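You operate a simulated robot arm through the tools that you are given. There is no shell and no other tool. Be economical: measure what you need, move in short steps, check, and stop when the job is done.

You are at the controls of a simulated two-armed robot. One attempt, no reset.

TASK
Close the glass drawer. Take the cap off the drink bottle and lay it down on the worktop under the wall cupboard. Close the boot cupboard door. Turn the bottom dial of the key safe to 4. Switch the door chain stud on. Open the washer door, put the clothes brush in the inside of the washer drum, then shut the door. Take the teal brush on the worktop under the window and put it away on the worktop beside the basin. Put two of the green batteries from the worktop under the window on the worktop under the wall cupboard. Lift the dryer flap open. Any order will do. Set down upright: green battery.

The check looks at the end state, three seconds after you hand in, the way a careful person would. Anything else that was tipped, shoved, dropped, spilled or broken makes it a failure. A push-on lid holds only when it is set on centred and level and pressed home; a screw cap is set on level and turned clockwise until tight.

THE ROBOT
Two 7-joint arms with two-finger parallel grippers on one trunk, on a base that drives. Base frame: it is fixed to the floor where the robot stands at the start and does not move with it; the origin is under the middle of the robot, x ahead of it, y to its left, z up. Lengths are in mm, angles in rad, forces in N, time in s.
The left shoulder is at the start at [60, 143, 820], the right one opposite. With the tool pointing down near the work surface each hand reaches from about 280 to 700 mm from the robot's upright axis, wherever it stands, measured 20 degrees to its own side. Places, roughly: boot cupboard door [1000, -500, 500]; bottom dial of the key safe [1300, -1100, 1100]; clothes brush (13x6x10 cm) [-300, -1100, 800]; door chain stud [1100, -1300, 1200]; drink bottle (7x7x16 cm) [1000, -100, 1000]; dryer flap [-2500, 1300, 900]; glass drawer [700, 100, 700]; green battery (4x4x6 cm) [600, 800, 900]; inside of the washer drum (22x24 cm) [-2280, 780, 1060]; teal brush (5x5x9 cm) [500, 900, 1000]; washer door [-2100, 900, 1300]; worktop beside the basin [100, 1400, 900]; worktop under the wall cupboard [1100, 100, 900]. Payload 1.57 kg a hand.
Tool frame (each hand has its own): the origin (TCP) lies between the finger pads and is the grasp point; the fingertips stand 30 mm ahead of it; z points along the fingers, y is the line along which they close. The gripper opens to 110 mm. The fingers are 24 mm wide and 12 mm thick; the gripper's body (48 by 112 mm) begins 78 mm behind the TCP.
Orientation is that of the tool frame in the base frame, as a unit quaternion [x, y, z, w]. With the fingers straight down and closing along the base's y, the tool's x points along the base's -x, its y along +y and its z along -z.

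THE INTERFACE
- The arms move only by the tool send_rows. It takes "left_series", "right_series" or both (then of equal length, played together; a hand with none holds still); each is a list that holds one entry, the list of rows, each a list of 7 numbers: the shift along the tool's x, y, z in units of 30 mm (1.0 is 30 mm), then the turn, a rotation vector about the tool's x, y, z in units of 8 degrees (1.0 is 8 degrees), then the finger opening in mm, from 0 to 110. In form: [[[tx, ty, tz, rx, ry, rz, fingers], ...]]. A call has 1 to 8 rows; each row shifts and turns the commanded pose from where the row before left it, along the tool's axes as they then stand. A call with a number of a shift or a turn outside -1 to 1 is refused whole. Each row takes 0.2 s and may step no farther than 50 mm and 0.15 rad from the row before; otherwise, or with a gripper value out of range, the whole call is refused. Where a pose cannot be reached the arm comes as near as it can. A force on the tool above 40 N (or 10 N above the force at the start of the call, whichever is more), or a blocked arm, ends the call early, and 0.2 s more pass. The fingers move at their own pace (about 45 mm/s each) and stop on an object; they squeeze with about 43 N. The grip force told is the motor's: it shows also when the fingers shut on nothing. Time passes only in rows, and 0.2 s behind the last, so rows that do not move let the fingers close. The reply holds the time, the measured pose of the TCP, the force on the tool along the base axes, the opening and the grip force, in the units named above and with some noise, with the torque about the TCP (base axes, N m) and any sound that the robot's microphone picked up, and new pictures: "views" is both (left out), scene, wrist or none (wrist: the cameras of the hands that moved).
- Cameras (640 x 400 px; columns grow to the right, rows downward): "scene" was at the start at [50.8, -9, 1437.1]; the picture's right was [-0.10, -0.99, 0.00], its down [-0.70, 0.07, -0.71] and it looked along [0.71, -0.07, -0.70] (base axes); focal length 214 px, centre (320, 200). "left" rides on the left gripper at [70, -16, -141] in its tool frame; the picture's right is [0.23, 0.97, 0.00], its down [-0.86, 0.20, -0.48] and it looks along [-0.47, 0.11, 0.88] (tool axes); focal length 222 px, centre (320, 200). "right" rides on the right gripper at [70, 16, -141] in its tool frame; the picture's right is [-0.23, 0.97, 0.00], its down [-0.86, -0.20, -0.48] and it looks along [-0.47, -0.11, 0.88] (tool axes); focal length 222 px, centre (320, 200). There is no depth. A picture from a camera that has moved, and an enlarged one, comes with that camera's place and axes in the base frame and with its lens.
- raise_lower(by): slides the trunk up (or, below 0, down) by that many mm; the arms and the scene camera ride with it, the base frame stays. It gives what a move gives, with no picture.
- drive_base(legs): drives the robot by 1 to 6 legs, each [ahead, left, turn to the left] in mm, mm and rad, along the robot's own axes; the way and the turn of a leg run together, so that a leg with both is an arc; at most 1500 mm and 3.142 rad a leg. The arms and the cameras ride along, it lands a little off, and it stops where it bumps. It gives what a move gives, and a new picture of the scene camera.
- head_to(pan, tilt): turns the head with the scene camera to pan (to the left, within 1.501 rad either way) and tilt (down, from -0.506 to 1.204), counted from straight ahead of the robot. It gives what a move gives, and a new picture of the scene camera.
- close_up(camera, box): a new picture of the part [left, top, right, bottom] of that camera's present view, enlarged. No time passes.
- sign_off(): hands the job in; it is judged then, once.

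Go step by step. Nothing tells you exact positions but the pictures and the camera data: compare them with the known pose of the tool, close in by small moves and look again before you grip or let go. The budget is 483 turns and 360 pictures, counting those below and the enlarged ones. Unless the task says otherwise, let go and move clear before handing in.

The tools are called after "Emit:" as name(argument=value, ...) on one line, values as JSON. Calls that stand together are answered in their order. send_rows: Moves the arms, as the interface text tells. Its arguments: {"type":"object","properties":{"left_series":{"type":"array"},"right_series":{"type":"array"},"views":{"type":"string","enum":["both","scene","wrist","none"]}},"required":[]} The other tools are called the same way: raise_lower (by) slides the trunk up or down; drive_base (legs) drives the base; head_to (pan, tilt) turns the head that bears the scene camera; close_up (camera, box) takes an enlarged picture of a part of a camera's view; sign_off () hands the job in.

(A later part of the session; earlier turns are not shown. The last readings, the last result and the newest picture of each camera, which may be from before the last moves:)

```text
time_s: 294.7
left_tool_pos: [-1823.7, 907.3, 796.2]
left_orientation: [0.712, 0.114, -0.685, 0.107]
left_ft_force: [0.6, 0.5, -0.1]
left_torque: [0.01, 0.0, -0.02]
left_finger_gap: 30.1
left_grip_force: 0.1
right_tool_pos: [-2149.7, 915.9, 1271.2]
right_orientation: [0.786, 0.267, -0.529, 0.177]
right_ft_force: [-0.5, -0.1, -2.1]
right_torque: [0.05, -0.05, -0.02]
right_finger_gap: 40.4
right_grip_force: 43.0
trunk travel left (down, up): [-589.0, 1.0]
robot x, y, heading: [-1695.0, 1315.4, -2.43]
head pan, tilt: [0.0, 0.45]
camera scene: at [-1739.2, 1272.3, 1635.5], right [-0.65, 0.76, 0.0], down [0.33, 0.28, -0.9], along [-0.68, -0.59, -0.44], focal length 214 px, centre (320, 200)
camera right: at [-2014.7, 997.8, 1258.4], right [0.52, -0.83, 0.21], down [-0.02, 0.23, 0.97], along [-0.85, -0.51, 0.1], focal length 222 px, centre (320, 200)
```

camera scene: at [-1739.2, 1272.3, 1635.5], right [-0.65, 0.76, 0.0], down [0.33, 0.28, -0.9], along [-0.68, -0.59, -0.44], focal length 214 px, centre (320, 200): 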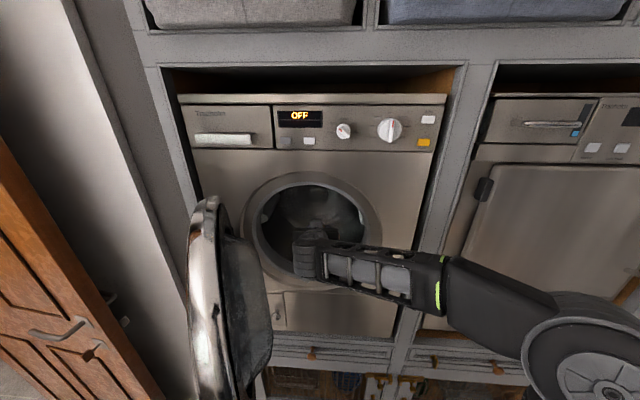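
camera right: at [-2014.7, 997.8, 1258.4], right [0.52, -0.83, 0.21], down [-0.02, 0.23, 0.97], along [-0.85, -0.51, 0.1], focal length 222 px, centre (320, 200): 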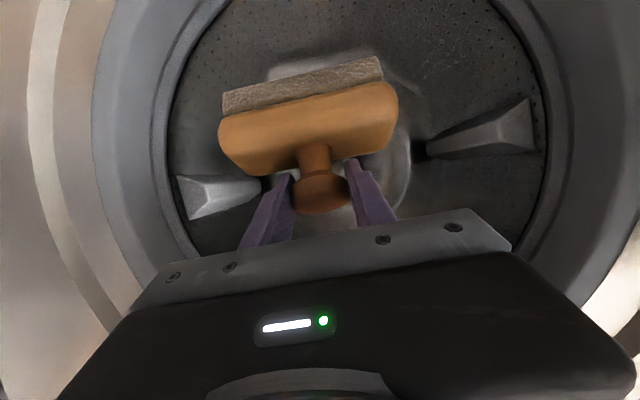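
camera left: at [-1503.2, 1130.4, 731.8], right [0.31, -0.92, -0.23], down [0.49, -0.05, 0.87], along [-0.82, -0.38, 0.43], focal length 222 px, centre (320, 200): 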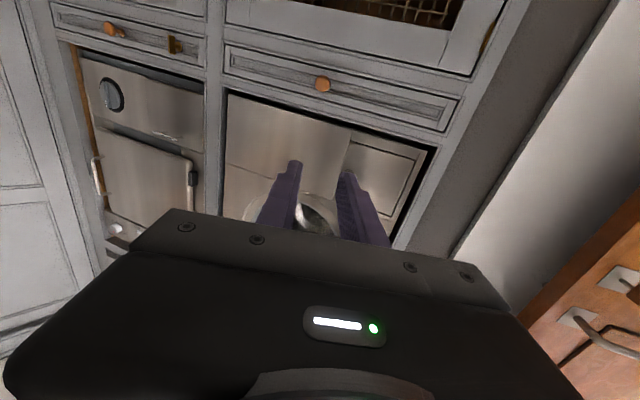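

Emit:
send_rows(right_series=[[[-0.38, 0.1, 0.93, 0, 0, 0, 10], [-0.38, 0.1, 0.93, 0, 0, 0, 10], [-0.38, 0.1, 0.93, 0, 0, 0, 10], [-0.38, 0.1, 0.93, 0, 0, 0, 10]]], views="both")

```text
time_s: 295.7
left_tool_pos: [-1824.7, 907.2, 796.7]
left_orientation: [0.712, 0.114, -0.685, 0.108]
left_ft_force: [0.6, 0.4, -0.2]
left_torque: [-0.03, 0.02, 0.01]
left_finger_gap: 30.1
left_grip_force: 0.1
right_tool_pos: [-2236.4, 831.8, 1271.3]
right_orientation: [0.786, 0.267, -0.528, 0.177]
right_ft_force: [-0.1, 0.4, -2.0]
right_torque: [-0.01, -0.03, 0.02]
right_finger_gap: 40.4
right_grip_force: 43.5
trunk travel left (down, up): [-589.0, 1.0]
robot x, y, heading: [-1693.5, 1313.9, -2.429]
head pan, tilt: [0.0, 0.45]
camera scene: at [-1739.2, 1272.1, 1635.5], right [-0.65, 0.76, 0.0], down [0.33, 0.28, -0.9], along [-0.68, -0.59, -0.44], focal length 214 px, centre (320, 200)
camera right: at [-2103.2, 913.9, 1259.7], right [0.52, -0.83, 0.21], down [-0.02, 0.23, 0.97], along [-0.85, -0.51, 0.1], focal length 222 px, centre (320, 200)
```

scene: 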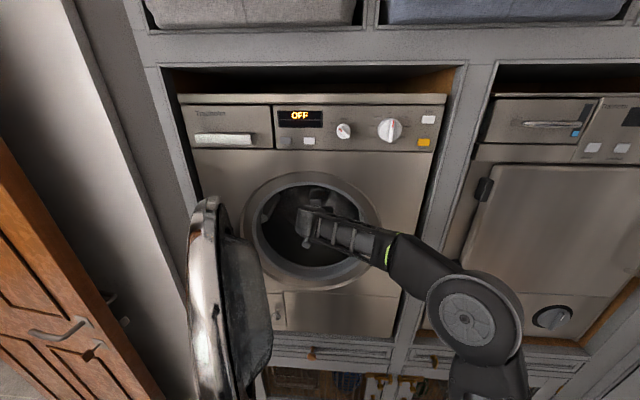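
right: 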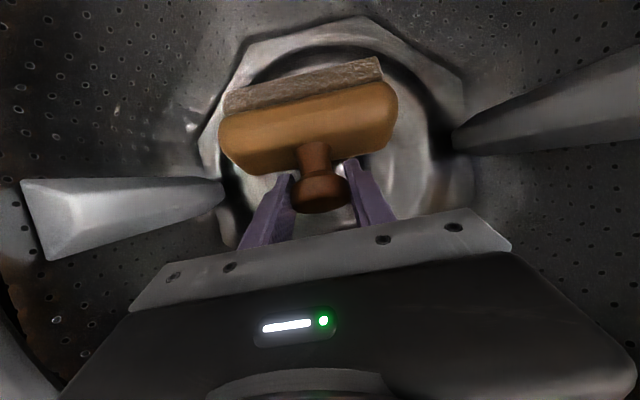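

Emit:
send_rows(right_series=[[[0.92, 0, 0.38, 0, 0, 0, 10], [0.92, 0, 0.38, 0, 0, 0, 10], [0.8, 0, 0.33, 0, 0, 0, 10]]], views="both")

```text
time_s: 296.5
left_tool_pos: [-1823.5, 907.9, 797.0]
left_orientation: [0.711, 0.114, -0.685, 0.108]
left_ft_force: [0.1, -0.7, 0.3]
left_torque: [-0.01, 0.0, -0.02]
left_finger_gap: 30.2
left_grip_force: 0.0
right_tool_pos: [-2238.0, 834.4, 1185.3]
right_orientation: [0.786, 0.268, -0.529, 0.178]
right_ft_force: [-0.1, 0.2, -2.3]
right_torque: [0.03, 0.0, 0.01]
right_finger_gap: 40.6
right_grip_force: 42.8
trunk travel left (down, up): [-589.0, 1.0]
robot x, y, heading: [-1690.6, 1314.4, -2.432]
head pan, tilt: [0.0, 0.45]
camera scene: at [-1739.1, 1272.4, 1635.6], right [-0.65, 0.76, 0.0], down [0.33, 0.28, -0.9], along [-0.68, -0.59, -0.44], focal length 214 px, centre (320, 200)
camera right: at [-2103.8, 916.2, 1174.4], right [0.52, -0.83, 0.21], down [-0.02, 0.23, 0.97], along [-0.85, -0.51, 0.1], focal length 222 px, centre (320, 200)
```

scene: 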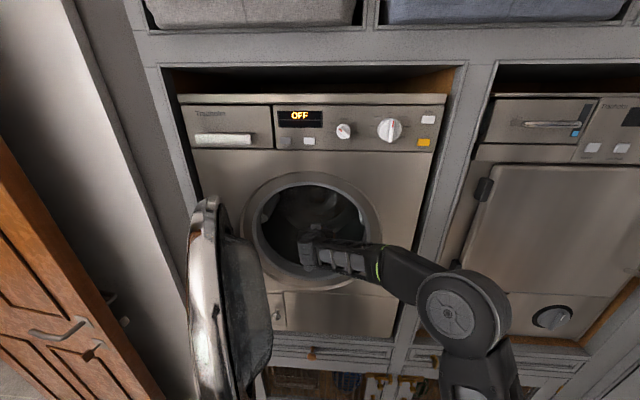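
right: 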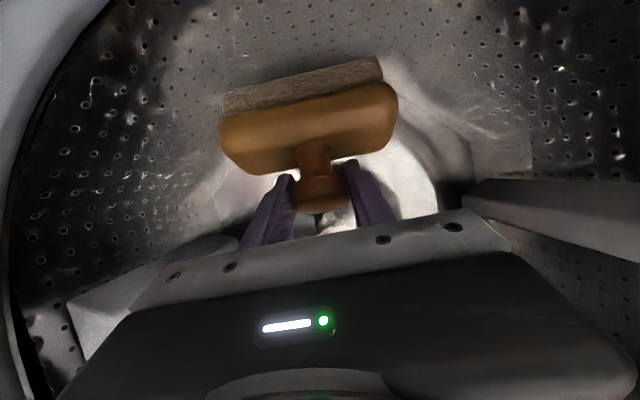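

Emit:
send_rows(right_series=[[[0.4, 0, 0.17, 0, 0, 0, 10], [0.3, 0, 0.13, 0, 0, 0, 10]]], views="none")

```text
time_s: 297.1
left_tool_pos: [-1824.9, 907.1, 796.1]
left_orientation: [0.711, 0.114, -0.685, 0.108]
left_ft_force: [-0.6, -0.3, -0.3]
left_torque: [0.04, 0.01, 0.02]
left_finger_gap: 29.9
left_grip_force: 0.0
right_tool_pos: [-2237.0, 834.2, 1163.6]
right_orientation: [0.786, 0.267, -0.528, 0.177]
right_ft_force: [0.1, 0.1, -1.1]
right_torque: [0.04, -0.05, -0.01]
right_finger_gap: 40.6
right_grip_force: 43.0
trunk travel left (down, up): [-589.0, 1.0]
robot x, y, heading: [-1691.2, 1314.1, -2.433]
head pan, tilt: [0.0, 0.45]
```

Emit:
send_rows(right_series=[[[0.25, 0, 0.1, 0, 0, 0, 10], [0.25, 0, 0.1, 0, 0, 0, 10]]], views="wrist")

```text
time_s: 297.7
left_tool_pos: [-1823.9, 908.2, 797.3]
left_orientation: [0.712, 0.114, -0.685, 0.108]
left_ft_force: [0.9, 0.4, -0.6]
left_torque: [0.03, 0.03, -0.04]
left_finger_gap: 29.9
left_grip_force: 0.1
right_tool_pos: [-2236.8, 835.6, 1147.2]
right_orientation: [0.786, 0.267, -0.529, 0.177]
right_ft_force: [-0.2, -0.3, -1.4]
right_torque: [0.02, -0.01, 0.0]
right_finger_gap: 40.7
right_grip_force: 42.6
trunk travel left (down, up): [-589.0, 1.0]
robot x, y, heading: [-1690.6, 1315.8, -2.429]
head pan, tilt: [0.0, 0.45]
camera right: at [-2102.4, 916.3, 1135.4], right [0.52, -0.83, 0.21], down [-0.02, 0.23, 0.97], along [-0.85, -0.51, 0.1], focal length 222 px, centre (320, 200)
```

right: 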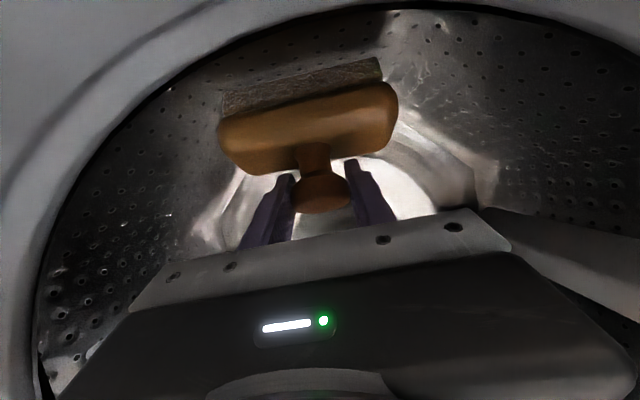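

Close to the drum floor. Releasing the brush.

Emit:
send_rows(right_series=[[[0, 0, 0, 0, 0, 0, 70], [0, 0, 0, 0, 0, 0, 75], [0, 0, 0, 0, 0, 0, 75], [0, 0, 0, 0, 0, 0, 75]]], views="wrist")

```text
time_s: 298.7
left_tool_pos: [-1824.1, 907.7, 796.4]
left_orientation: [0.711, 0.114, -0.685, 0.108]
left_ft_force: [0.0, 0.0, -1.6]
left_torque: [0.0, 0.01, -0.01]
left_finger_gap: 30.1
left_grip_force: 0.0
right_tool_pos: [-2237.1, 834.7, 1146.6]
right_orientation: [0.786, 0.267, -0.529, 0.177]
right_ft_force: [-0.6, -0.4, -0.3]
right_torque: [0.03, 0.02, -0.03]
right_finger_gap: 75.2
right_grip_force: 0.1
trunk travel left (down, up): [-589.0, 1.0]
robot x, y, heading: [-1692.5, 1311.8, -2.434]
head pan, tilt: [0.0, 0.45]
camera right: at [-2102.2, 916.3, 1135.7], right [0.52, -0.83, 0.21], down [-0.02, 0.23, 0.97], along [-0.85, -0.51, 0.1], focal length 222 px, centre (320, 200)
```

right: 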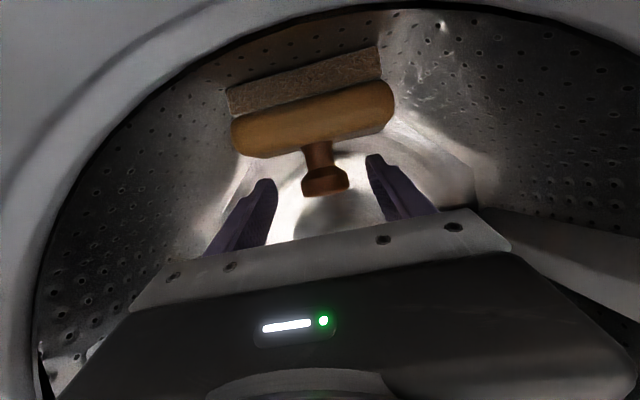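

The brush rests inside the drum. Raise and withdraw the hand.

Emit:
send_rows(right_series=[[[-0.92, 0, -0.38, 0, 0, 0, 75], [-0.92, 0, -0.38, 0, 0, 0, 75], [-0.92, 0, -0.38, 0, 0, 0, 75], [-0.5, 0, -0.2, 0, 0, 0, 75], [0.38, 0, -0.93, 0, 0, 0, 40], [0.38, 0, -0.93, 0, 0, 0, 40], [0.38, 0, -0.93, 0, 0, 0, 40], [0.38, 0, -0.93, 0, 0, 0, 40]]], views="none")

Emit:
send_rows(right_series=[[[0.38, -0.1, -0.93, 0, 0, 0, 20], [0.38, -0.1, -0.93, 0, 0, 0, 20], [0.38, -0.1, -0.93, 0, 0, 0, 20], [0.38, -0.1, -0.93, 0, 0, 0, 20]]], views="both")

```text
time_s: 300.5
left_tool_pos: [-1823.5, 908.0, 796.7]
left_orientation: [0.711, 0.114, -0.685, 0.108]
left_ft_force: [-0.1, -0.1, 0.3]
left_torque: [-0.01, 0.03, 0.02]
left_finger_gap: 29.7
left_grip_force: 0.0
right_tool_pos: [-2140.0, 908.9, 1253.3]
right_orientation: [0.785, 0.267, -0.53, 0.177]
right_ft_force: [0.0, -0.8, -0.1]
right_torque: [0.04, 0.02, 0.0]
right_finger_gap: 39.9
right_grip_force: 0.0
trunk travel left (down, up): [-589.0, 1.0]
robot x, y, heading: [-1694.4, 1314.9, -2.427]
head pan, tilt: [0.0, 0.45]
```

```text
time_s: 301.5
left_tool_pos: [-1823.0, 907.3, 796.7]
left_orientation: [0.711, 0.115, -0.685, 0.109]
left_ft_force: [0.0, 0.3, 0.9]
left_torque: [0.01, 0.04, 0.0]
left_finger_gap: 30.1
left_grip_force: 0.1
right_tool_pos: [-2051.8, 991.6, 1252.0]
right_orientation: [0.786, 0.267, -0.529, 0.177]
right_ft_force: [0.9, 0.3, 0.7]
right_torque: [-0.01, -0.01, 0.0]
right_finger_gap: 19.8
right_grip_force: 0.1
trunk travel left (down, up): [-589.0, 1.0]
robot x, y, heading: [-1691.5, 1314.0, -2.428]
head pan, tilt: [0.0, 0.45]
camera scene: at [-1738.2, 1273.4, 1635.6], right [-0.65, 0.76, 0.0], down [0.33, 0.28, -0.9], along [-0.68, -0.59, -0.43], focal length 214 px, centre (320, 200)
camera right: at [-1916.9, 1073.5, 1240.2], right [0.52, -0.83, 0.21], down [-0.02, 0.23, 0.97], along [-0.85, -0.51, 0.1], focal length 222 px, centre (320, 200)
```

scene: 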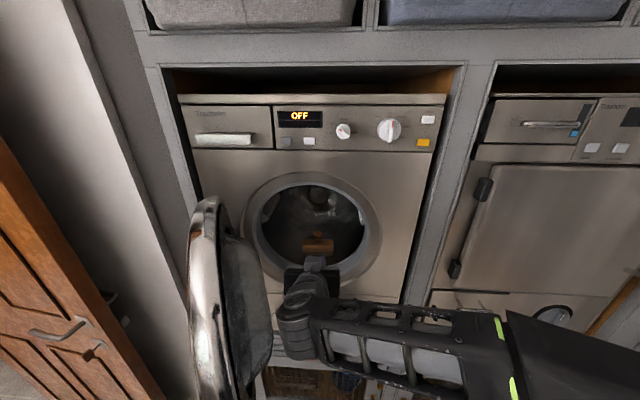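
right: 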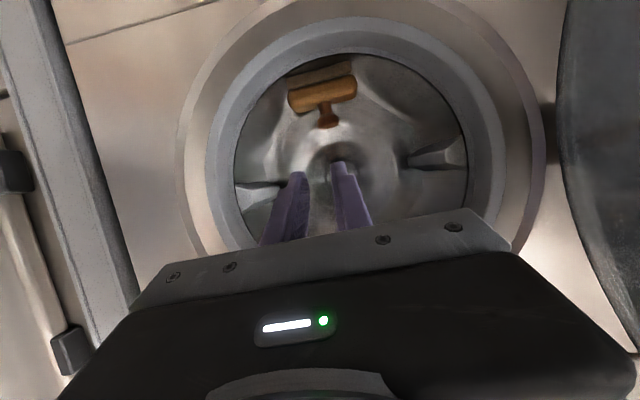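

The clothes brush is inside the drum. Now to shut the door: back out, bring the left hand to the outer (left) side of the door at its height.

Emit:
drive_base(legs=[[-330, 0, 0], [0, 130, 0]])

Emit:
send_rows(left_series=[[[-1, 0.3, 0, 0, 0, 0, 0], [-1, 0.3, 0, 0, 0, 0, 0], [-1, 0, 0, 0, 0, 0, 0], [-1, 0, 0, 0, 0, 0, 0], [-1, 0, 0, 0, 0, 0, 0], [-1, 0, 0, 0, 0, 0, 0], [-1, 0, 0, 0, 0, 0, 0], [-1, 0, 0, 0, 0, 0, 0]]], views="none")

Emit:
send_rows(left_series=[[[-1, 0, 0, 0, 0, 0, 0], [-1, 0, 0, 0, 0, 0, 0], [-1, 0, 0, 0, 0, 0, 0], [-1, 0, 0, 0, 0, 0, 0], [-1, 0, 0, 0, 0, 0, 0], [-1, 0, 0, 0, 0, 0, 0], [-1, 0, 0, 0, 0, 0, 0]]], views="both")

```text
time_s: 304.6
left_tool_pos: [-1501.0, 1033.3, 798.8]
left_orientation: [0.71, 0.109, -0.688, 0.105]
left_ft_force: [0.4, -0.5, 0.5]
left_torque: [0.01, -0.01, 0.01]
left_finger_gap: 29.9
left_grip_force: 0.1
right_tool_pos: [-1722.4, 1121.8, 1253.0]
right_orientation: [0.785, 0.265, -0.531, 0.175]
right_ft_force: [15.5, 22.0, 4.3]
right_torque: [-0.28, 0.24, 0.56]
right_finger_gap: 13.1
right_grip_force: 0.0
trunk travel left (down, up): [-589.0, 1.0]
robot x, y, heading: [-1366.2, 1430.7, -2.442]
head pan, tilt: [0.0, 0.45]
stopped in leg 2: the force on the tool passed its limit (the readings are from after the stop); the commanded pose is now the measured one
camera scene: at [-1409.4, 1399.8, 1635.8], right [-0.64, 0.77, 0.0], down [0.33, 0.28, -0.9], along [-0.69, -0.58, -0.43], focal length 214 px, centre (320, 200)
```

scene: 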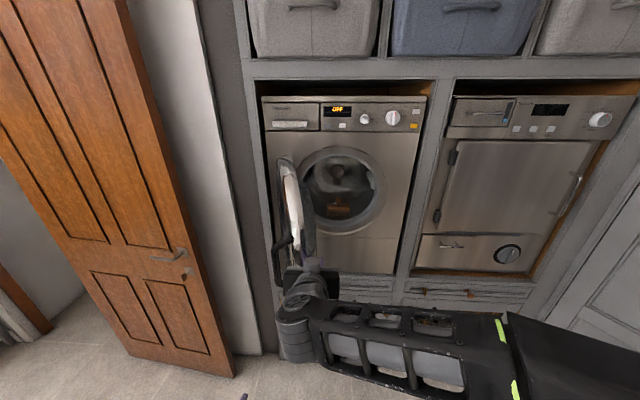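

```text
time_s: 306.4
left_tool_pos: [-1501.3, 962.7, 994.6]
left_orientation: [0.71, 0.109, -0.688, 0.106]
left_ft_force: [0.1, 0.1, 0.2]
left_torque: [0.02, 0.0, 0.02]
left_finger_gap: 0.0
left_grip_force: 20.9
left hand out of reach, approached as far as the arm can: row 5, 6, 7, 8
right_tool_pos: [-1726.1, 1124.5, 1254.8]
right_orientation: [0.786, 0.264, -0.531, 0.176]
right_ft_force: [18.8, 28.6, 6.4]
right_torque: [-0.33, 0.34, 0.65]
right_finger_gap: 10.3
right_grip_force: 0.0
trunk travel left (down, up): [-589.0, 1.0]
robot x, y, heading: [-1366.6, 1435.5, -2.441]
head pan, tilt: [0.0, 0.45]
```

```text
time_s: 308.0
left_tool_pos: [-1505.3, 921.6, 1192.1]
left_orientation: [0.71, 0.11, -0.687, 0.106]
left_ft_force: [-0.1, 1.0, -0.4]
left_torque: [0.03, 0.0, -0.01]
left_finger_gap: 0.1
left_grip_force: 21.7
left hand out of reach, approached as far as the arm can: row 1, 2, 3, 4
right_tool_pos: [-1726.0, 1122.5, 1252.8]
right_orientation: [0.785, 0.263, -0.532, 0.175]
right_ft_force: [18.6, 28.1, 5.8]
right_torque: [-0.32, 0.3, 0.68]
right_finger_gap: 10.3
right_grip_force: 0.0
trunk travel left (down, up): [-589.0, 1.0]
robot x, y, heading: [-1367.2, 1435.5, -2.441]
head pan, tilt: [0.0, 0.45]
camera scene: at [-1411.2, 1402.0, 1635.9], right [-0.64, 0.77, 0.0], down [0.33, 0.28, -0.9], along [-0.69, -0.58, -0.43], focal length 214 px, centre (320, 200)
camera left: at [-1373.2, 981.6, 1126.6], right [0.3, -0.93, -0.23], down [0.49, -0.05, 0.87], along [-0.82, -0.37, 0.44], focal length 222 px, centre (320, 200)
```

scene: 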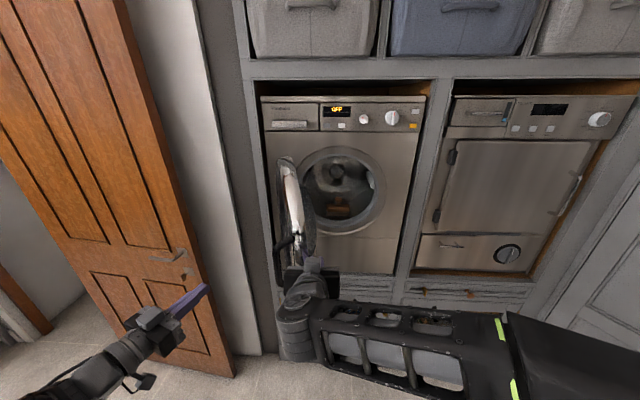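
left: 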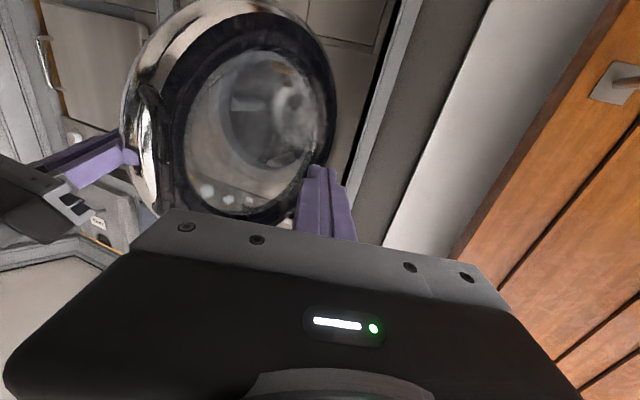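

The right fingers press the door's edge; I'll move the right hand away to the right first.

Emit:
send_rows(right_series=[[[0, -1, 0, 0, 0, 0, 10], [0, -1, 0, 0, 0, 0, 10], [0, -1, 0, 0, 0, 0, 10], [0, -1, 0, 0, 0, 0, 10], [0, -1, 0, 0, 0, 0, 10], [0, -1, 0, 0, 0, 0, 10]]], left_series=[[[-0.6, 0, 0, 0, 0, 0, 0], [-0.6, 0, 0, 0, 0, 0, 0], [-0.6, 0, 0, 0, 0, 0, 0], [-0.6, 0, 0, 0, 0, 0, 0], [0, 0, 0, 0, 0, 0, 0], [0, 0, 0, 0, 0, 0, 0]]], views="scene")

```text
time_s: 309.4
left_tool_pos: [-1509.9, 918.8, 1261.0]
left_orientation: [0.712, 0.111, -0.686, 0.106]
left_ft_force: [0.4, 1.2, 0.3]
left_torque: [0.03, 0.0, 0.03]
left_finger_gap: 0.0
left_grip_force: 21.6
right_tool_pos: [-1838.6, 1263.5, 1253.3]
right_orientation: [0.787, 0.264, -0.53, 0.173]
right_ft_force: [0.5, -0.7, -0.4]
right_torque: [0.02, -0.02, 0.0]
right_finger_gap: 9.8
right_grip_force: 0.2
trunk travel left (down, up): [-589.0, 1.0]
robot x, y, heading: [-1366.2, 1437.6, -2.45]
head pan, tilt: [0.0, 0.45]
camera scene: at [-1415.1, 1396.9, 1635.6], right [-0.64, 0.76, 0.0], down [0.33, 0.28, -0.9], along [-0.69, -0.58, -0.43], focal length 214 px, centre (320, 200)
```

scene: 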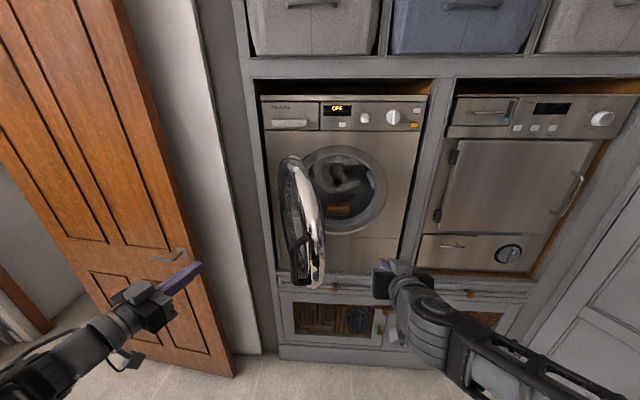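

Emit:
send_rows(left_series=[[[-1, 0, 0, 0, 0, 0, 0], [-1, 0, 0, 0, 0, 0, 0], [-1, 0, 0, 0, 0, 0, 0], [-1, 0, 0, 0, 0, 0, 0]]], views="none")

Emit:
drive_base(legs=[[130, 0, 0]])

Emit:
drive_base(legs=[[0, -250, 0]])

```text
time_s: 310.4
left_tool_pos: [-1514.7, 919.8, 1380.0]
left_orientation: [0.711, 0.111, -0.686, 0.105]
left_ft_force: [-0.5, 0.8, -0.2]
left_torque: [0.0, -0.01, 0.01]
left_finger_gap: 0.2
left_grip_force: 21.2
right_tool_pos: [-1838.5, 1261.0, 1252.8]
right_orientation: [0.788, 0.264, -0.529, 0.173]
right_ft_force: [0.5, -0.3, 0.3]
right_torque: [-0.03, -0.02, -0.01]
right_finger_gap: 10.2
right_grip_force: 0.1
trunk travel left (down, up): [-589.0, 1.0]
robot x, y, heading: [-1364.5, 1435.0, -2.441]
head pan, tilt: [0.0, 0.45]
```

```text
time_s: 311.6
left_tool_pos: [-1611.7, 834.1, 1379.4]
left_orientation: [0.712, 0.112, -0.685, 0.106]
left_ft_force: [-0.9, 0.5, 0.3]
left_torque: [-0.04, 0.01, -0.04]
left_finger_gap: 0.0
left_grip_force: 21.2
right_tool_pos: [-1936.3, 1176.3, 1251.7]
right_orientation: [0.788, 0.265, -0.528, 0.174]
right_ft_force: [-0.5, -0.4, 0.7]
right_torque: [0.03, 0.02, 0.03]
right_finger_gap: 9.9
right_grip_force: 0.1
trunk travel left (down, up): [-589.0, 1.0]
robot x, y, heading: [-1460.2, 1351.4, -2.445]
head pan, tilt: [0.0, 0.45]
camera scene: at [-1514.0, 1312.5, 1635.5], right [-0.65, 0.76, 0.0], down [0.33, 0.28, -0.9], along [-0.69, -0.58, -0.44], focal length 214 px, centre (320, 200)
```

scene: 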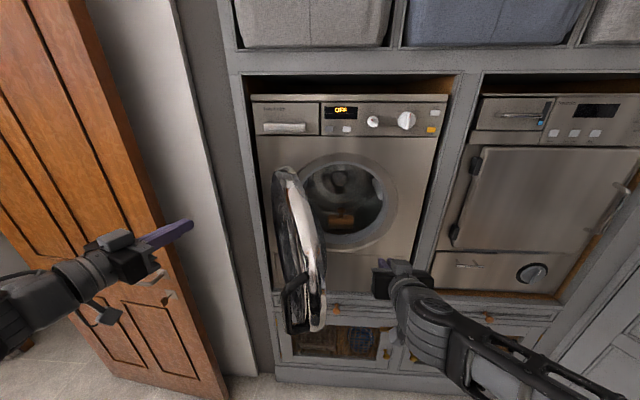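

```text
time_s: 313.5
left_tool_pos: [-1776.0, 1029.2, 1381.4]
left_orientation: [0.712, 0.107, -0.686, 0.103]
left_ft_force: [-0.9, 0.6, 0.8]
left_torque: [-0.01, 0.0, 0.02]
left_finger_gap: 0.1
left_grip_force: 20.9
right_tool_pos: [-2096.1, 1375.2, 1253.2]
right_orientation: [0.789, 0.261, -0.53, 0.172]
right_ft_force: [0.4, 0.0, 0.0]
right_torque: [0.0, -0.02, 0.02]
right_finger_gap: 9.9
right_grip_force: 0.1
trunk travel left (down, up): [-589.0, 1.0]
robot x, y, heading: [-1622.6, 1544.7, -2.448]
head pan, tilt: [0.0, 0.45]
camera scene: at [-1674.2, 1507.0, 1635.6], right [-0.64, 0.77, 0.0], down [0.34, 0.28, -0.9], along [-0.69, -0.58, -0.44], focal length 214 px, centre (320, 200)
```

scene: 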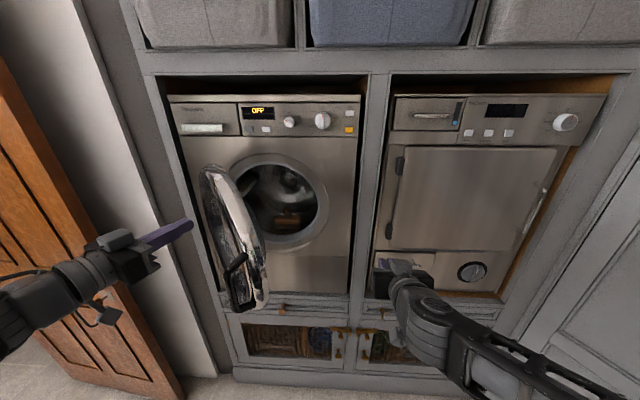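

Emit:
drive_base(legs=[[0, -150, 0]])

Emit:
drive_base(legs=[[60, -130, 0]])

```text
time_s: 314.8
left_tool_pos: [-1872.8, 1145.3, 1381.0]
left_orientation: [0.713, 0.108, -0.685, 0.103]
left_ft_force: [0.2, 0.6, 0.5]
left_torque: [0.0, 0.02, 0.03]
left_finger_gap: 0.0
left_grip_force: 21.6
right_tool_pos: [-2192.8, 1491.1, 1252.2]
right_orientation: [0.789, 0.26, -0.53, 0.171]
right_ft_force: [-0.5, -0.1, 0.4]
right_torque: [-0.02, 0.01, 0.06]
right_finger_gap: 9.8
right_grip_force: 0.1
trunk travel left (down, up): [-589.0, 1.0]
robot x, y, heading: [-1719.8, 1661.1, -2.442]
head pan, tilt: [0.0, 0.45]
camera scene: at [-1769.9, 1622.4, 1635.6], right [-0.64, 0.77, 0.0], down [0.34, 0.28, -0.9], along [-0.69, -0.58, -0.44], focal length 214 px, centre (320, 200)
```

scene: 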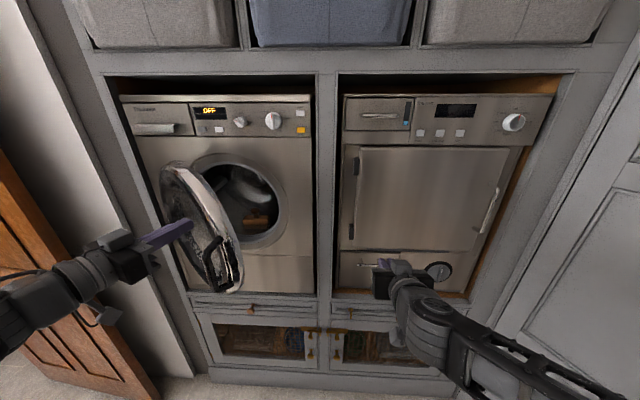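

```text
time_s: 316.2
left_tool_pos: [-2003.6, 1206.5, 1381.0]
left_orientation: [0.713, 0.106, -0.686, 0.101]
left_ft_force: [-1.0, 0.0, 0.1]
left_torque: [-0.03, 0.0, 0.05]
left_finger_gap: 0.0
left_grip_force: 21.1
right_tool_pos: [-2323.9, 1551.8, 1252.4]
right_orientation: [0.789, 0.26, -0.53, 0.171]
right_ft_force: [-0.6, -0.4, 0.3]
right_torque: [-0.03, 0.0, 0.02]
right_finger_gap: 9.9
right_grip_force: 0.0
trunk travel left (down, up): [-589.0, 1.0]
robot x, y, heading: [-1846.3, 1720.0, -2.454]
head pan, tilt: [0.0, 0.45]
camera scene: at [-1900.5, 1683.0, 1635.6], right [-0.64, 0.77, 0.0], down [0.34, 0.28, -0.9], along [-0.69, -0.57, -0.44], focal length 214 px, centre (320, 200)
```

scene: 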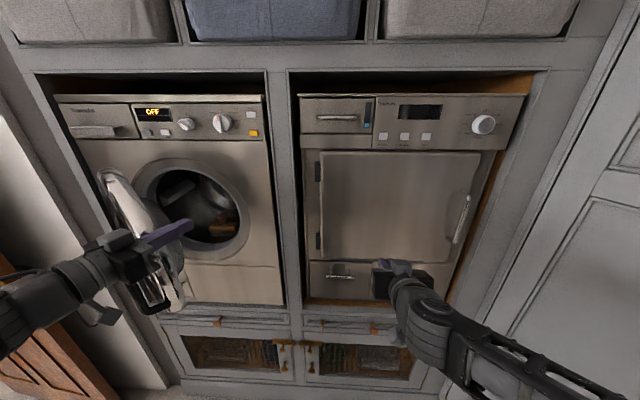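

The hand passed in front of the door. I'll go back left, move further in, and then push right.

Emit:
drive_base(legs=[[-60, 0, 0], [0, 430, 0]])

Emit:
drive_base(legs=[[150, 0, 0.01]])

```text
time_s: 319.4
left_tool_pos: [-1679.5, 911.5, 1380.2]
left_orientation: [0.712, 0.108, -0.687, 0.102]
left_ft_force: [0.3, -0.1, -0.7]
left_torque: [0.02, -0.04, -0.03]
left_finger_gap: 0.1
left_grip_force: 21.4
right_tool_pos: [-2000.6, 1255.9, 1253.0]
right_orientation: [0.788, 0.261, -0.531, 0.171]
right_ft_force: [1.0, -0.4, -0.3]
right_torque: [0.03, -0.02, 0.0]
right_finger_gap: 10.0
right_grip_force: 0.1
trunk travel left (down, up): [-589.0, 1.0]
robot x, y, heading: [-1530.7, 1425.4, -2.449]
head pan, tilt: [0.0, 0.45]
camera scene: at [-1576.5, 1387.5, 1635.6], right [-0.64, 0.77, 0.0], down [0.33, 0.28, -0.9], along [-0.69, -0.57, -0.44], focal length 214 px, centre (320, 200)
```

scene: 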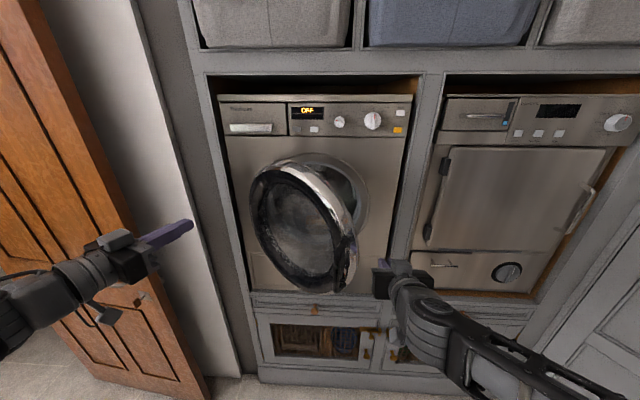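

```text
time_s: 320.8
left_tool_pos: [-1793.5, 811.2, 1380.4]
left_orientation: [0.712, 0.11, -0.685, 0.104]
left_ft_force: [-0.2, 0.2, -0.6]
left_torque: [0.02, 0.03, -0.05]
left_finger_gap: 0.1
left_grip_force: 21.2
right_tool_pos: [-2117.4, 1154.7, 1252.7]
right_orientation: [0.788, 0.264, -0.529, 0.173]
right_ft_force: [-0.5, 0.1, 0.1]
right_torque: [-0.02, 0.0, 0.0]
right_finger_gap: 10.0
right_grip_force: 0.0
trunk travel left (down, up): [-589.0, 1.0]
robot x, y, heading: [-1643.8, 1329.5, -2.443]
head pan, tilt: [0.0, 0.45]
camera scene: at [-1694.8, 1289.3, 1635.5], right [-0.64, 0.76, 0.0], down [0.33, 0.28, -0.9], along [-0.69, -0.58, -0.44], focal length 214 px, centre (320, 200)
```

scene: 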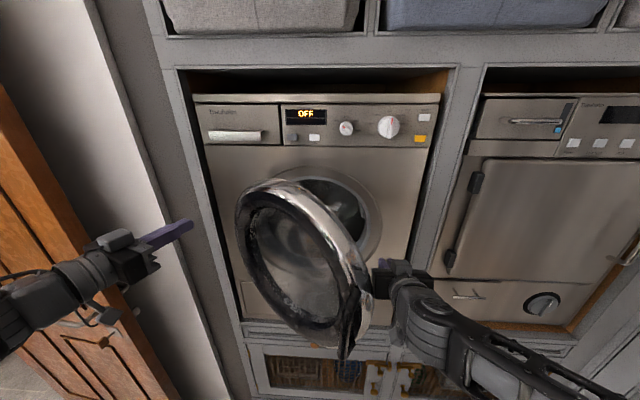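

The door swung to about 40° open. I'll back off, retract the right hand, align the left fist with the door's right half, and push it shut.

Emit:
drive_base(legs=[[-220, 0, 0], [0, -375, 0]])

Emit:
send_rows(right_series=[[[0.38, -0.5, -0.93, 0, 0, 0, 10], [0.38, -0.5, -0.93, 0, 0, 0, 10], [0.38, -0.5, -0.93, 0, 0, 0, 10], [0.38, -0.5, -0.93, 0, 0, 0, 10]]], views="scene")

```text
time_s: 324.5
left_tool_pos: [-1870.1, 1248.4, 1381.5]
left_orientation: [0.712, 0.109, -0.686, 0.104]
left_ft_force: [-0.9, -0.5, 0.6]
left_torque: [-0.01, 0.0, 0.0]
left_finger_gap: 0.1
left_grip_force: 21.6
right_tool_pos: [-2192.6, 1592.7, 1253.0]
right_orientation: [0.788, 0.262, -0.53, 0.173]
right_ft_force: [-0.2, 0.3, 0.5]
right_torque: [-0.05, -0.02, 0.03]
right_finger_gap: 9.8
right_grip_force: 0.1
trunk travel left (down, up): [-589.0, 1.0]
robot x, y, heading: [-1719.9, 1764.1, -2.446]
head pan, tilt: [0.0, 0.45]
camera scene: at [-1769.3, 1726.3, 1635.6], right [-0.64, 0.77, 0.0], down [0.33, 0.28, -0.9], along [-0.69, -0.58, -0.44], focal length 214 px, centre (320, 200)
```

scene: 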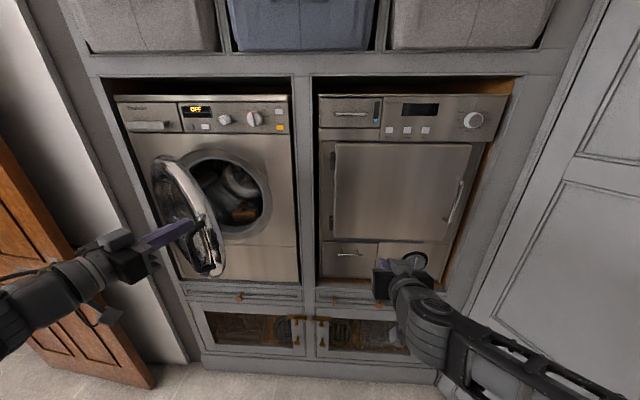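

```text
time_s: 325.5
left_tool_pos: [-1869.8, 1248.8, 1380.6]
left_orientation: [0.712, 0.108, -0.686, 0.103]
left_ft_force: [-0.1, 0.5, 0.1]
left_torque: [-0.01, -0.04, 0.03]
left_finger_gap: 0.2
left_grip_force: 21.2
right_tool_pos: [-2143.9, 1702.0, 1288.9]
right_orientation: [0.789, 0.263, -0.528, 0.172]
right_ft_force: [-0.6, -0.8, -0.1]
right_torque: [-0.03, 0.01, 0.02]
right_finger_gap: 10.0
right_grip_force: 0.1
right hand out of reach, approached as far as the arm can: row 2, 3, 4
trunk travel left (down, up): [-589.0, 1.0]
robot x, y, heading: [-1717.1, 1764.2, -2.452]
head pan, tilt: [0.0, 0.45]
camera scene: at [-1768.5, 1726.4, 1635.7], right [-0.64, 0.77, 0.0], down [0.33, 0.28, -0.9], along [-0.69, -0.58, -0.43], focal length 214 px, centre (320, 200)
```

scene: 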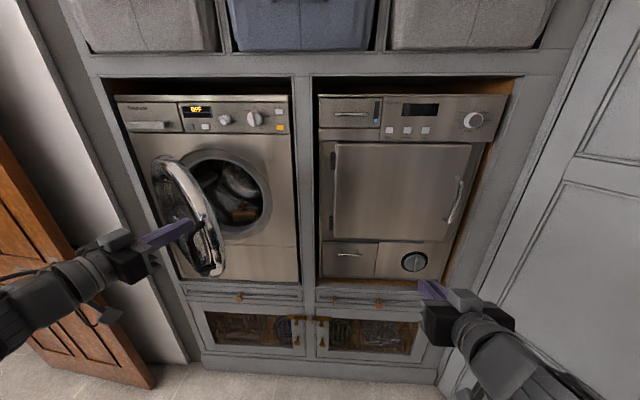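

Emit:
drive_base(legs=[[0, 85, 0], [200, 0, 0]])

```text
time_s: 327.8
left_tool_pos: [-1969.1, 1053.3, 1382.0]
left_orientation: [0.713, 0.109, -0.685, 0.103]
left_ft_force: [-0.2, -0.4, -1.1]
left_torque: [-0.04, 0.02, -0.03]
left_finger_gap: 0.2
left_grip_force: 21.7
right_tool_pos: [-2242.3, 1505.9, 1288.3]
right_orientation: [0.79, 0.263, -0.527, 0.172]
right_ft_force: [-0.6, -0.2, -0.1]
right_torque: [0.01, 0.05, 0.0]
right_finger_gap: 10.0
right_grip_force: 0.0
trunk travel left (down, up): [-589.0, 1.0]
robot x, y, heading: [-1818.2, 1570.8, -2.44]
head pan, tilt: [0.0, 0.45]
camera scene: at [-1868.2, 1530.0, 1635.5], right [-0.64, 0.77, 0.0], down [0.34, 0.28, -0.9], along [-0.69, -0.58, -0.44], focal length 214 px, centre (320, 200)
```

scene: 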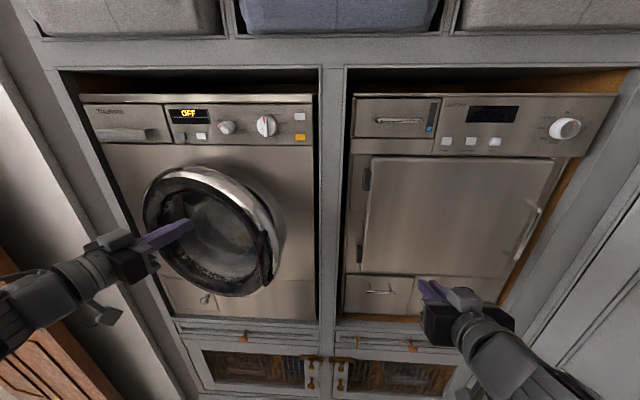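

Door is nearly closed. Pushing on, then shifting toward the handle side to press it home.

Emit:
drive_base(legs=[[100, -50, 0]])

Emit:
drive_base(legs=[[40, -20, 0]])

```text
time_s: 328.9
left_tool_pos: [-2078.1, 1028.6, 1381.1]
left_orientation: [0.712, 0.109, -0.686, 0.104]
left_ft_force: [-1.3, 0.5, 0.2]
left_torque: [0.0, 0.0, 0.01]
left_finger_gap: 0.1
left_grip_force: 21.7
right_tool_pos: [-2352.9, 1481.3, 1288.4]
right_orientation: [0.789, 0.262, -0.528, 0.172]
right_ft_force: [-1.2, 0.3, 0.2]
right_torque: [0.0, -0.04, 0.0]
right_finger_gap: 9.8
right_grip_force: 0.0
trunk travel left (down, up): [-589.0, 1.0]
robot x, y, heading: [-1930.3, 1551.0, -2.449]
head pan, tilt: [0.0, 0.45]
camera scene: at [-1977.7, 1505.1, 1635.5], right [-0.64, 0.77, 0.0], down [0.34, 0.28, -0.9], along [-0.69, -0.58, -0.44], focal length 214 px, centre (320, 200)
```

scene: 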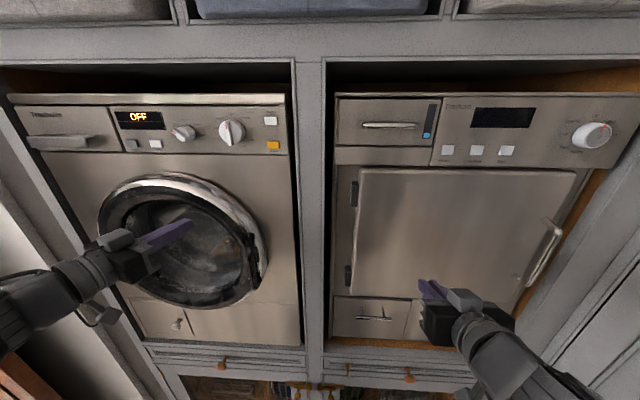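

```text
time_s: 329.9
left_tool_pos: [-2104.7, 1021.5, 1380.2]
left_orientation: [0.711, 0.107, -0.687, 0.104]
left_ft_force: [1.7, 5.0, 1.2]
left_torque: [-0.07, 0.0, -0.07]
left_finger_gap: 0.0
left_grip_force: 21.5
right_tool_pos: [-2382.6, 1474.8, 1288.5]
right_orientation: [0.789, 0.262, -0.529, 0.172]
right_ft_force: [-0.3, -0.3, -0.3]
right_torque: [-0.02, 0.0, 0.0]
right_finger_gap: 10.1
right_grip_force: 0.1
trunk travel left (down, up): [-589.0, 1.0]
robot x, y, heading: [-1956.4, 1540.3, -2.446]
head pan, tilt: [0.0, 0.45]
stopped in leg 1: the force on the tool passed its limit (the readings are from after the stop); the commanded pose is now the measured one
camera scene: at [-2008.1, 1498.6, 1635.7], right [-0.64, 0.77, 0.0], down [0.33, 0.28, -0.9], along [-0.69, -0.58, -0.43], focal length 214 px, centre (320, 200)
```

scene: 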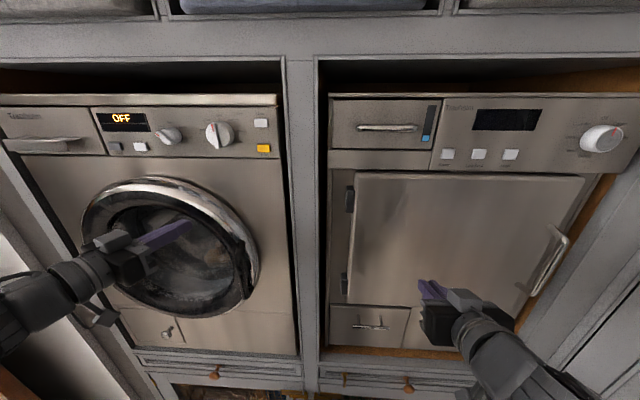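

Emit:
send_rows(left_series=[[[0, 0, 0.5, 0, 0, 0, 0], [0, 0, 0.5, 0, 0, 0, 0]]], views="none")

Emit:
close_up(camera="scene", box=[60, 150, 300, 340])

```text
time_s: 330.3
left_tool_pos: [-2106.3, 1021.2, 1381.5]
left_orientation: [0.709, 0.109, -0.688, 0.108]
left_ft_force: [27.4, 20.1, -2.3]
left_torque: [-0.16, 0.22, 0.0]
left_finger_gap: 0.0
left_grip_force: 21.5
right_tool_pos: [-2378.6, 1475.9, 1289.9]
right_orientation: [0.787, 0.264, -0.53, 0.174]
right_ft_force: [-0.1, 0.4, -0.1]
right_torque: [-0.01, -0.04, 0.02]
right_finger_gap: 10.1
right_grip_force: 0.0
trunk travel left (down, up): [-589.0, 1.0]
robot x, y, heading: [-1958.5, 1541.4, -2.444]
head pan, tilt: [0.0, 0.45]
stopped in row 1 (left hand): the force on the tool passed its limit (the readings are from after the stop); the commanded pose is now the measured one
```

```text
2.11 times, centred on (180, 245) of scene
camera zoom: at [-2001.8, 1503.8, 1635.9], right [-0.64, 0.76, 0.0], down [0.33, 0.28, -0.9], along [-0.69, -0.58, -0.43], focal length 452 px, centre (615, 105)
```

zoom: 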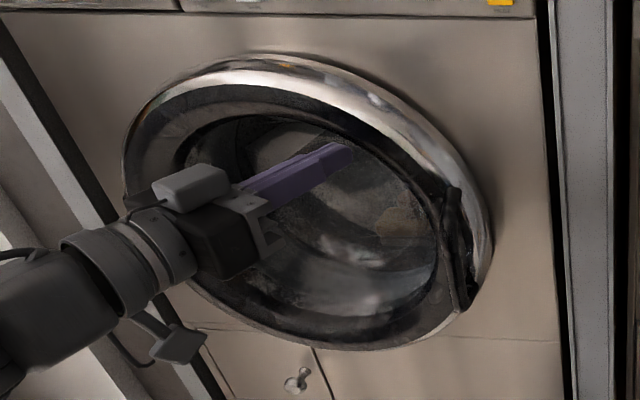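

The washer door is shut. Back away and inspect the dryer flap.

Emit:
drive_base(legs=[[-200, 0, 0], [0, -60, 0]])

Emit:
head_to(pan=-0.1, tilt=0.6)

Emit:
close_up(camera="scene", box=[220, 130, 460, 280])

```text
time_s: 332.5
left_tool_pos: [-1999.6, 1193.7, 1379.2]
left_orientation: [0.712, 0.11, -0.685, 0.107]
left_ft_force: [-0.5, 0.6, 1.3]
left_torque: [0.01, 0.0, 0.07]
left_finger_gap: 0.0
left_grip_force: 21.1
right_tool_pos: [-2270.7, 1650.2, 1286.9]
right_orientation: [0.789, 0.264, -0.527, 0.173]
right_ft_force: [0.3, 2.0, -0.1]
right_torque: [-0.05, 0.0, 0.03]
right_finger_gap: 9.8
right_grip_force: 0.0
trunk travel left (down, up): [-589.0, 1.0]
robot x, y, heading: [-1850.7, 1715.0, -2.44]
head pan, tilt: [0.0, 0.45]
camera scene: at [-1895.4, 1674.9, 1635.6], right [-0.64, 0.77, 0.0], down [0.33, 0.28, -0.9], along [-0.69, -0.58, -0.44], focal length 214 px, centre (320, 200)
```

scene: 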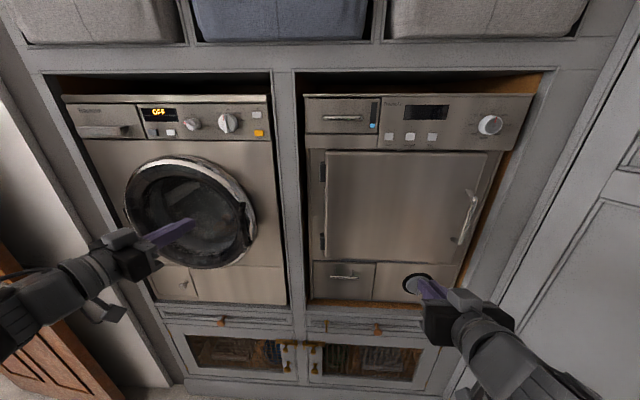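

```text
time_s: 333.2
left_tool_pos: [-1998.9, 1192.5, 1378.3]
left_orientation: [0.712, 0.11, -0.686, 0.106]
left_ft_force: [0.4, 0.1, -0.3]
left_torque: [0.01, -0.02, -0.01]
left_finger_gap: 0.1
left_grip_force: 21.4
right_tool_pos: [-2269.0, 1647.7, 1287.1]
right_orientation: [0.789, 0.265, -0.527, 0.173]
right_ft_force: [-0.5, -0.1, 0.5]
right_torque: [0.04, 0.02, 0.0]
right_finger_gap: 10.0
right_grip_force: 0.0
trunk travel left (down, up): [-589.0, 1.0]
robot x, y, heading: [-1845.2, 1714.8, -2.441]
head pan, tilt: [-0.099, 0.6]
camera scene: at [-1896.0, 1681.8, 1622.1], right [-0.56, 0.83, 0.0], down [0.47, 0.32, -0.83], along [-0.68, -0.47, -0.56], focal length 214 px, centre (320, 200)
```

scene: 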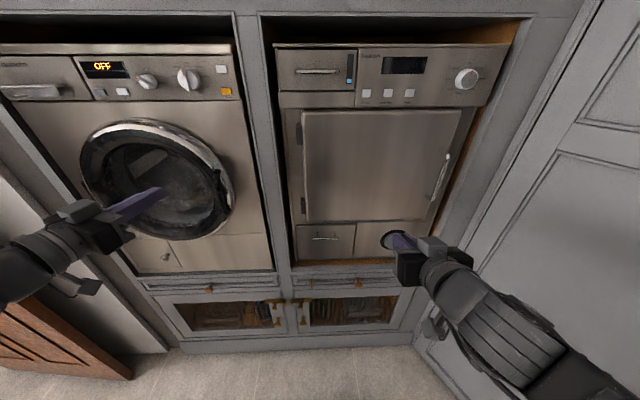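

```text
2.67 times, centred on (340, 205) of scene
camera zoom: at [-1896.0, 1681.8, 1622.1], right [-0.56, 0.83, 0.0], down [0.47, 0.32, -0.83], along [-0.68, -0.47, -0.56], focal length 572 px, centre (267, 187)
```

zoom: 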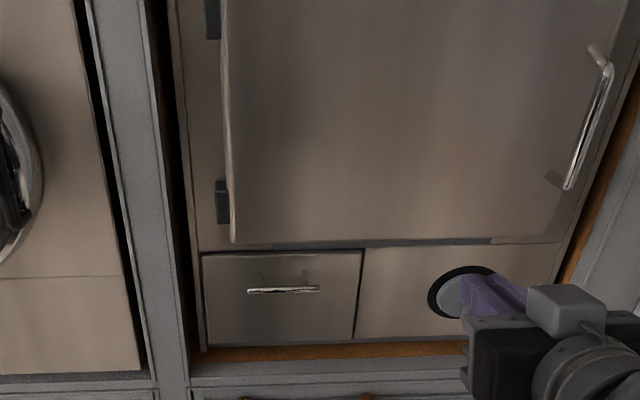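

The dryer flap has a horizontal bar handle. I'll lower the trunk, level the right hand and roll it 90° so the fingers close vertically on the bar.

Emit:
raise_lower(by=-270)

Emit:
send_rows(right_series=[[[0, 0.6, 0, 0, -1, 0, 40], [0, 0.6, 0, 0, -1, 0, 40], [0, 0.6, 0, 0, -0.75, 0, 40], [0, 0.6, 0, 0, 0, 1, 40], [0, 0, 0, 0, 0, 1, 40], [0, 0, 0, 0, 0, 1, 40], [0, 0, 0, 0, 0, 1, 40], [0, 0, 0, 0, 0, 1, 40]]], views="none")

Emit:
send_rows(right_series=[[[0, 0, 0, 0, 0, 1, 40], [0, 0, 0, 0, 0, 1, 40], [0, 0, 0, 0, 0, 1, 40], [0, 0, 0, 0, 0, 1, 40], [0, 0, 0, 0, 0, 1, 40], [0, 0, 0, 0, 0, 1, 40], [0, 0, 0, 0, 0, 0.25, 40]]], views="both")

```text
time_s: 335.9
left_tool_pos: [-1998.5, 1192.2, 1109.8]
left_orientation: [0.712, 0.111, -0.685, 0.106]
left_ft_force: [-0.3, -0.1, 0.2]
left_torque: [0.0, -0.02, -0.03]
left_finger_gap: 0.0
left_grip_force: 21.7
right_tool_pos: [-2269.7, 1647.6, 1018.2]
right_orientation: [0.789, 0.264, -0.527, 0.172]
right_ft_force: [0.3, -0.3, 0.6]
right_torque: [0.03, -0.02, 0.01]
right_finger_gap: 10.0
right_grip_force: 0.0
trunk travel left (down, up): [-319.0, 271.0]
robot x, y, heading: [-1846.8, 1712.5, -2.444]
head pan, tilt: [-0.099, 0.6]
```

```text
time_s: 337.7
left_tool_pos: [-1998.8, 1192.5, 1108.2]
left_orientation: [0.712, 0.11, -0.686, 0.106]
left_ft_force: [0.4, -0.5, -0.1]
left_torque: [-0.04, -0.03, 0.0]
left_finger_gap: 0.0
left_grip_force: 21.0
right_tool_pos: [-2242.0, 1564.1, 1096.6]
right_orientation: [0.711, -0.019, -0.552, 0.436]
right_ft_force: [0.9, 0.2, 1.4]
right_torque: [-0.01, 0.0, 0.03]
right_finger_gap: 40.2
right_grip_force: 0.1
right hand out of reach, approached as far as the arm can: row 1, 2, 3
trunk travel left (down, up): [-319.0, 271.0]
robot x, y, heading: [-1843.5, 1714.3, -2.438]
head pan, tilt: [-0.099, 0.6]
```

```text
time_s: 339.3
left_tool_pos: [-1996.5, 1193.2, 1109.4]
left_orientation: [0.711, 0.111, -0.686, 0.107]
left_ft_force: [-0.2, 0.0, -0.7]
left_torque: [0.05, -0.03, 0.02]
left_finger_gap: 0.2
left_grip_force: 21.0
right_tool_pos: [-2241.8, 1564.3, 1096.5]
right_orientation: [0.636, -0.317, -0.316, 0.629]
right_ft_force: [0.3, 1.0, 0.4]
right_torque: [-0.02, -0.02, 0.01]
right_finger_gap: 40.1
right_grip_force: 0.1
trunk travel left (down, up): [-319.0, 271.0]
robot x, y, heading: [-1847.1, 1712.2, -2.441]
head pan, tilt: [-0.099, 0.6]
camera scene: at [-1896.4, 1682.2, 1352.0], right [-0.56, 0.83, 0.0], down [0.47, 0.32, -0.83], along [-0.68, -0.47, -0.56], focal length 214 px, centre (320, 200)
camera right: at [-2087.8, 1592.1, 1112.9], right [-0.14, 0.17, 0.97], down [-0.13, 0.97, -0.19], along [-0.98, -0.15, -0.12], focal length 222 px, centre (320, 200)
```

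scene: 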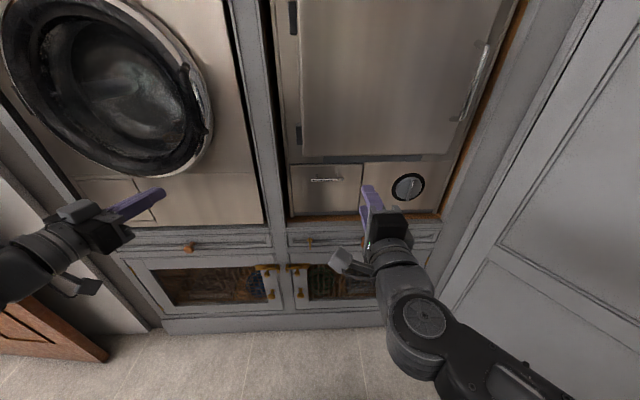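
right: 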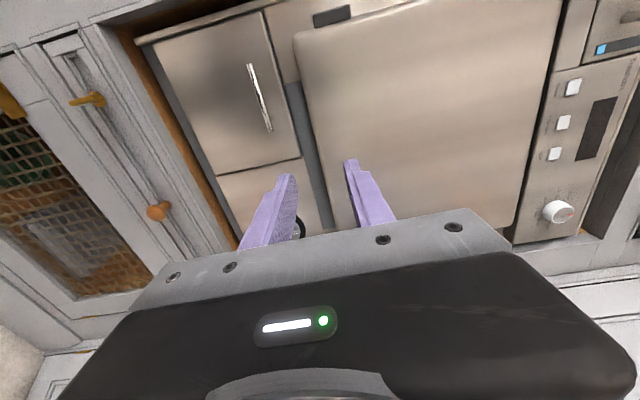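

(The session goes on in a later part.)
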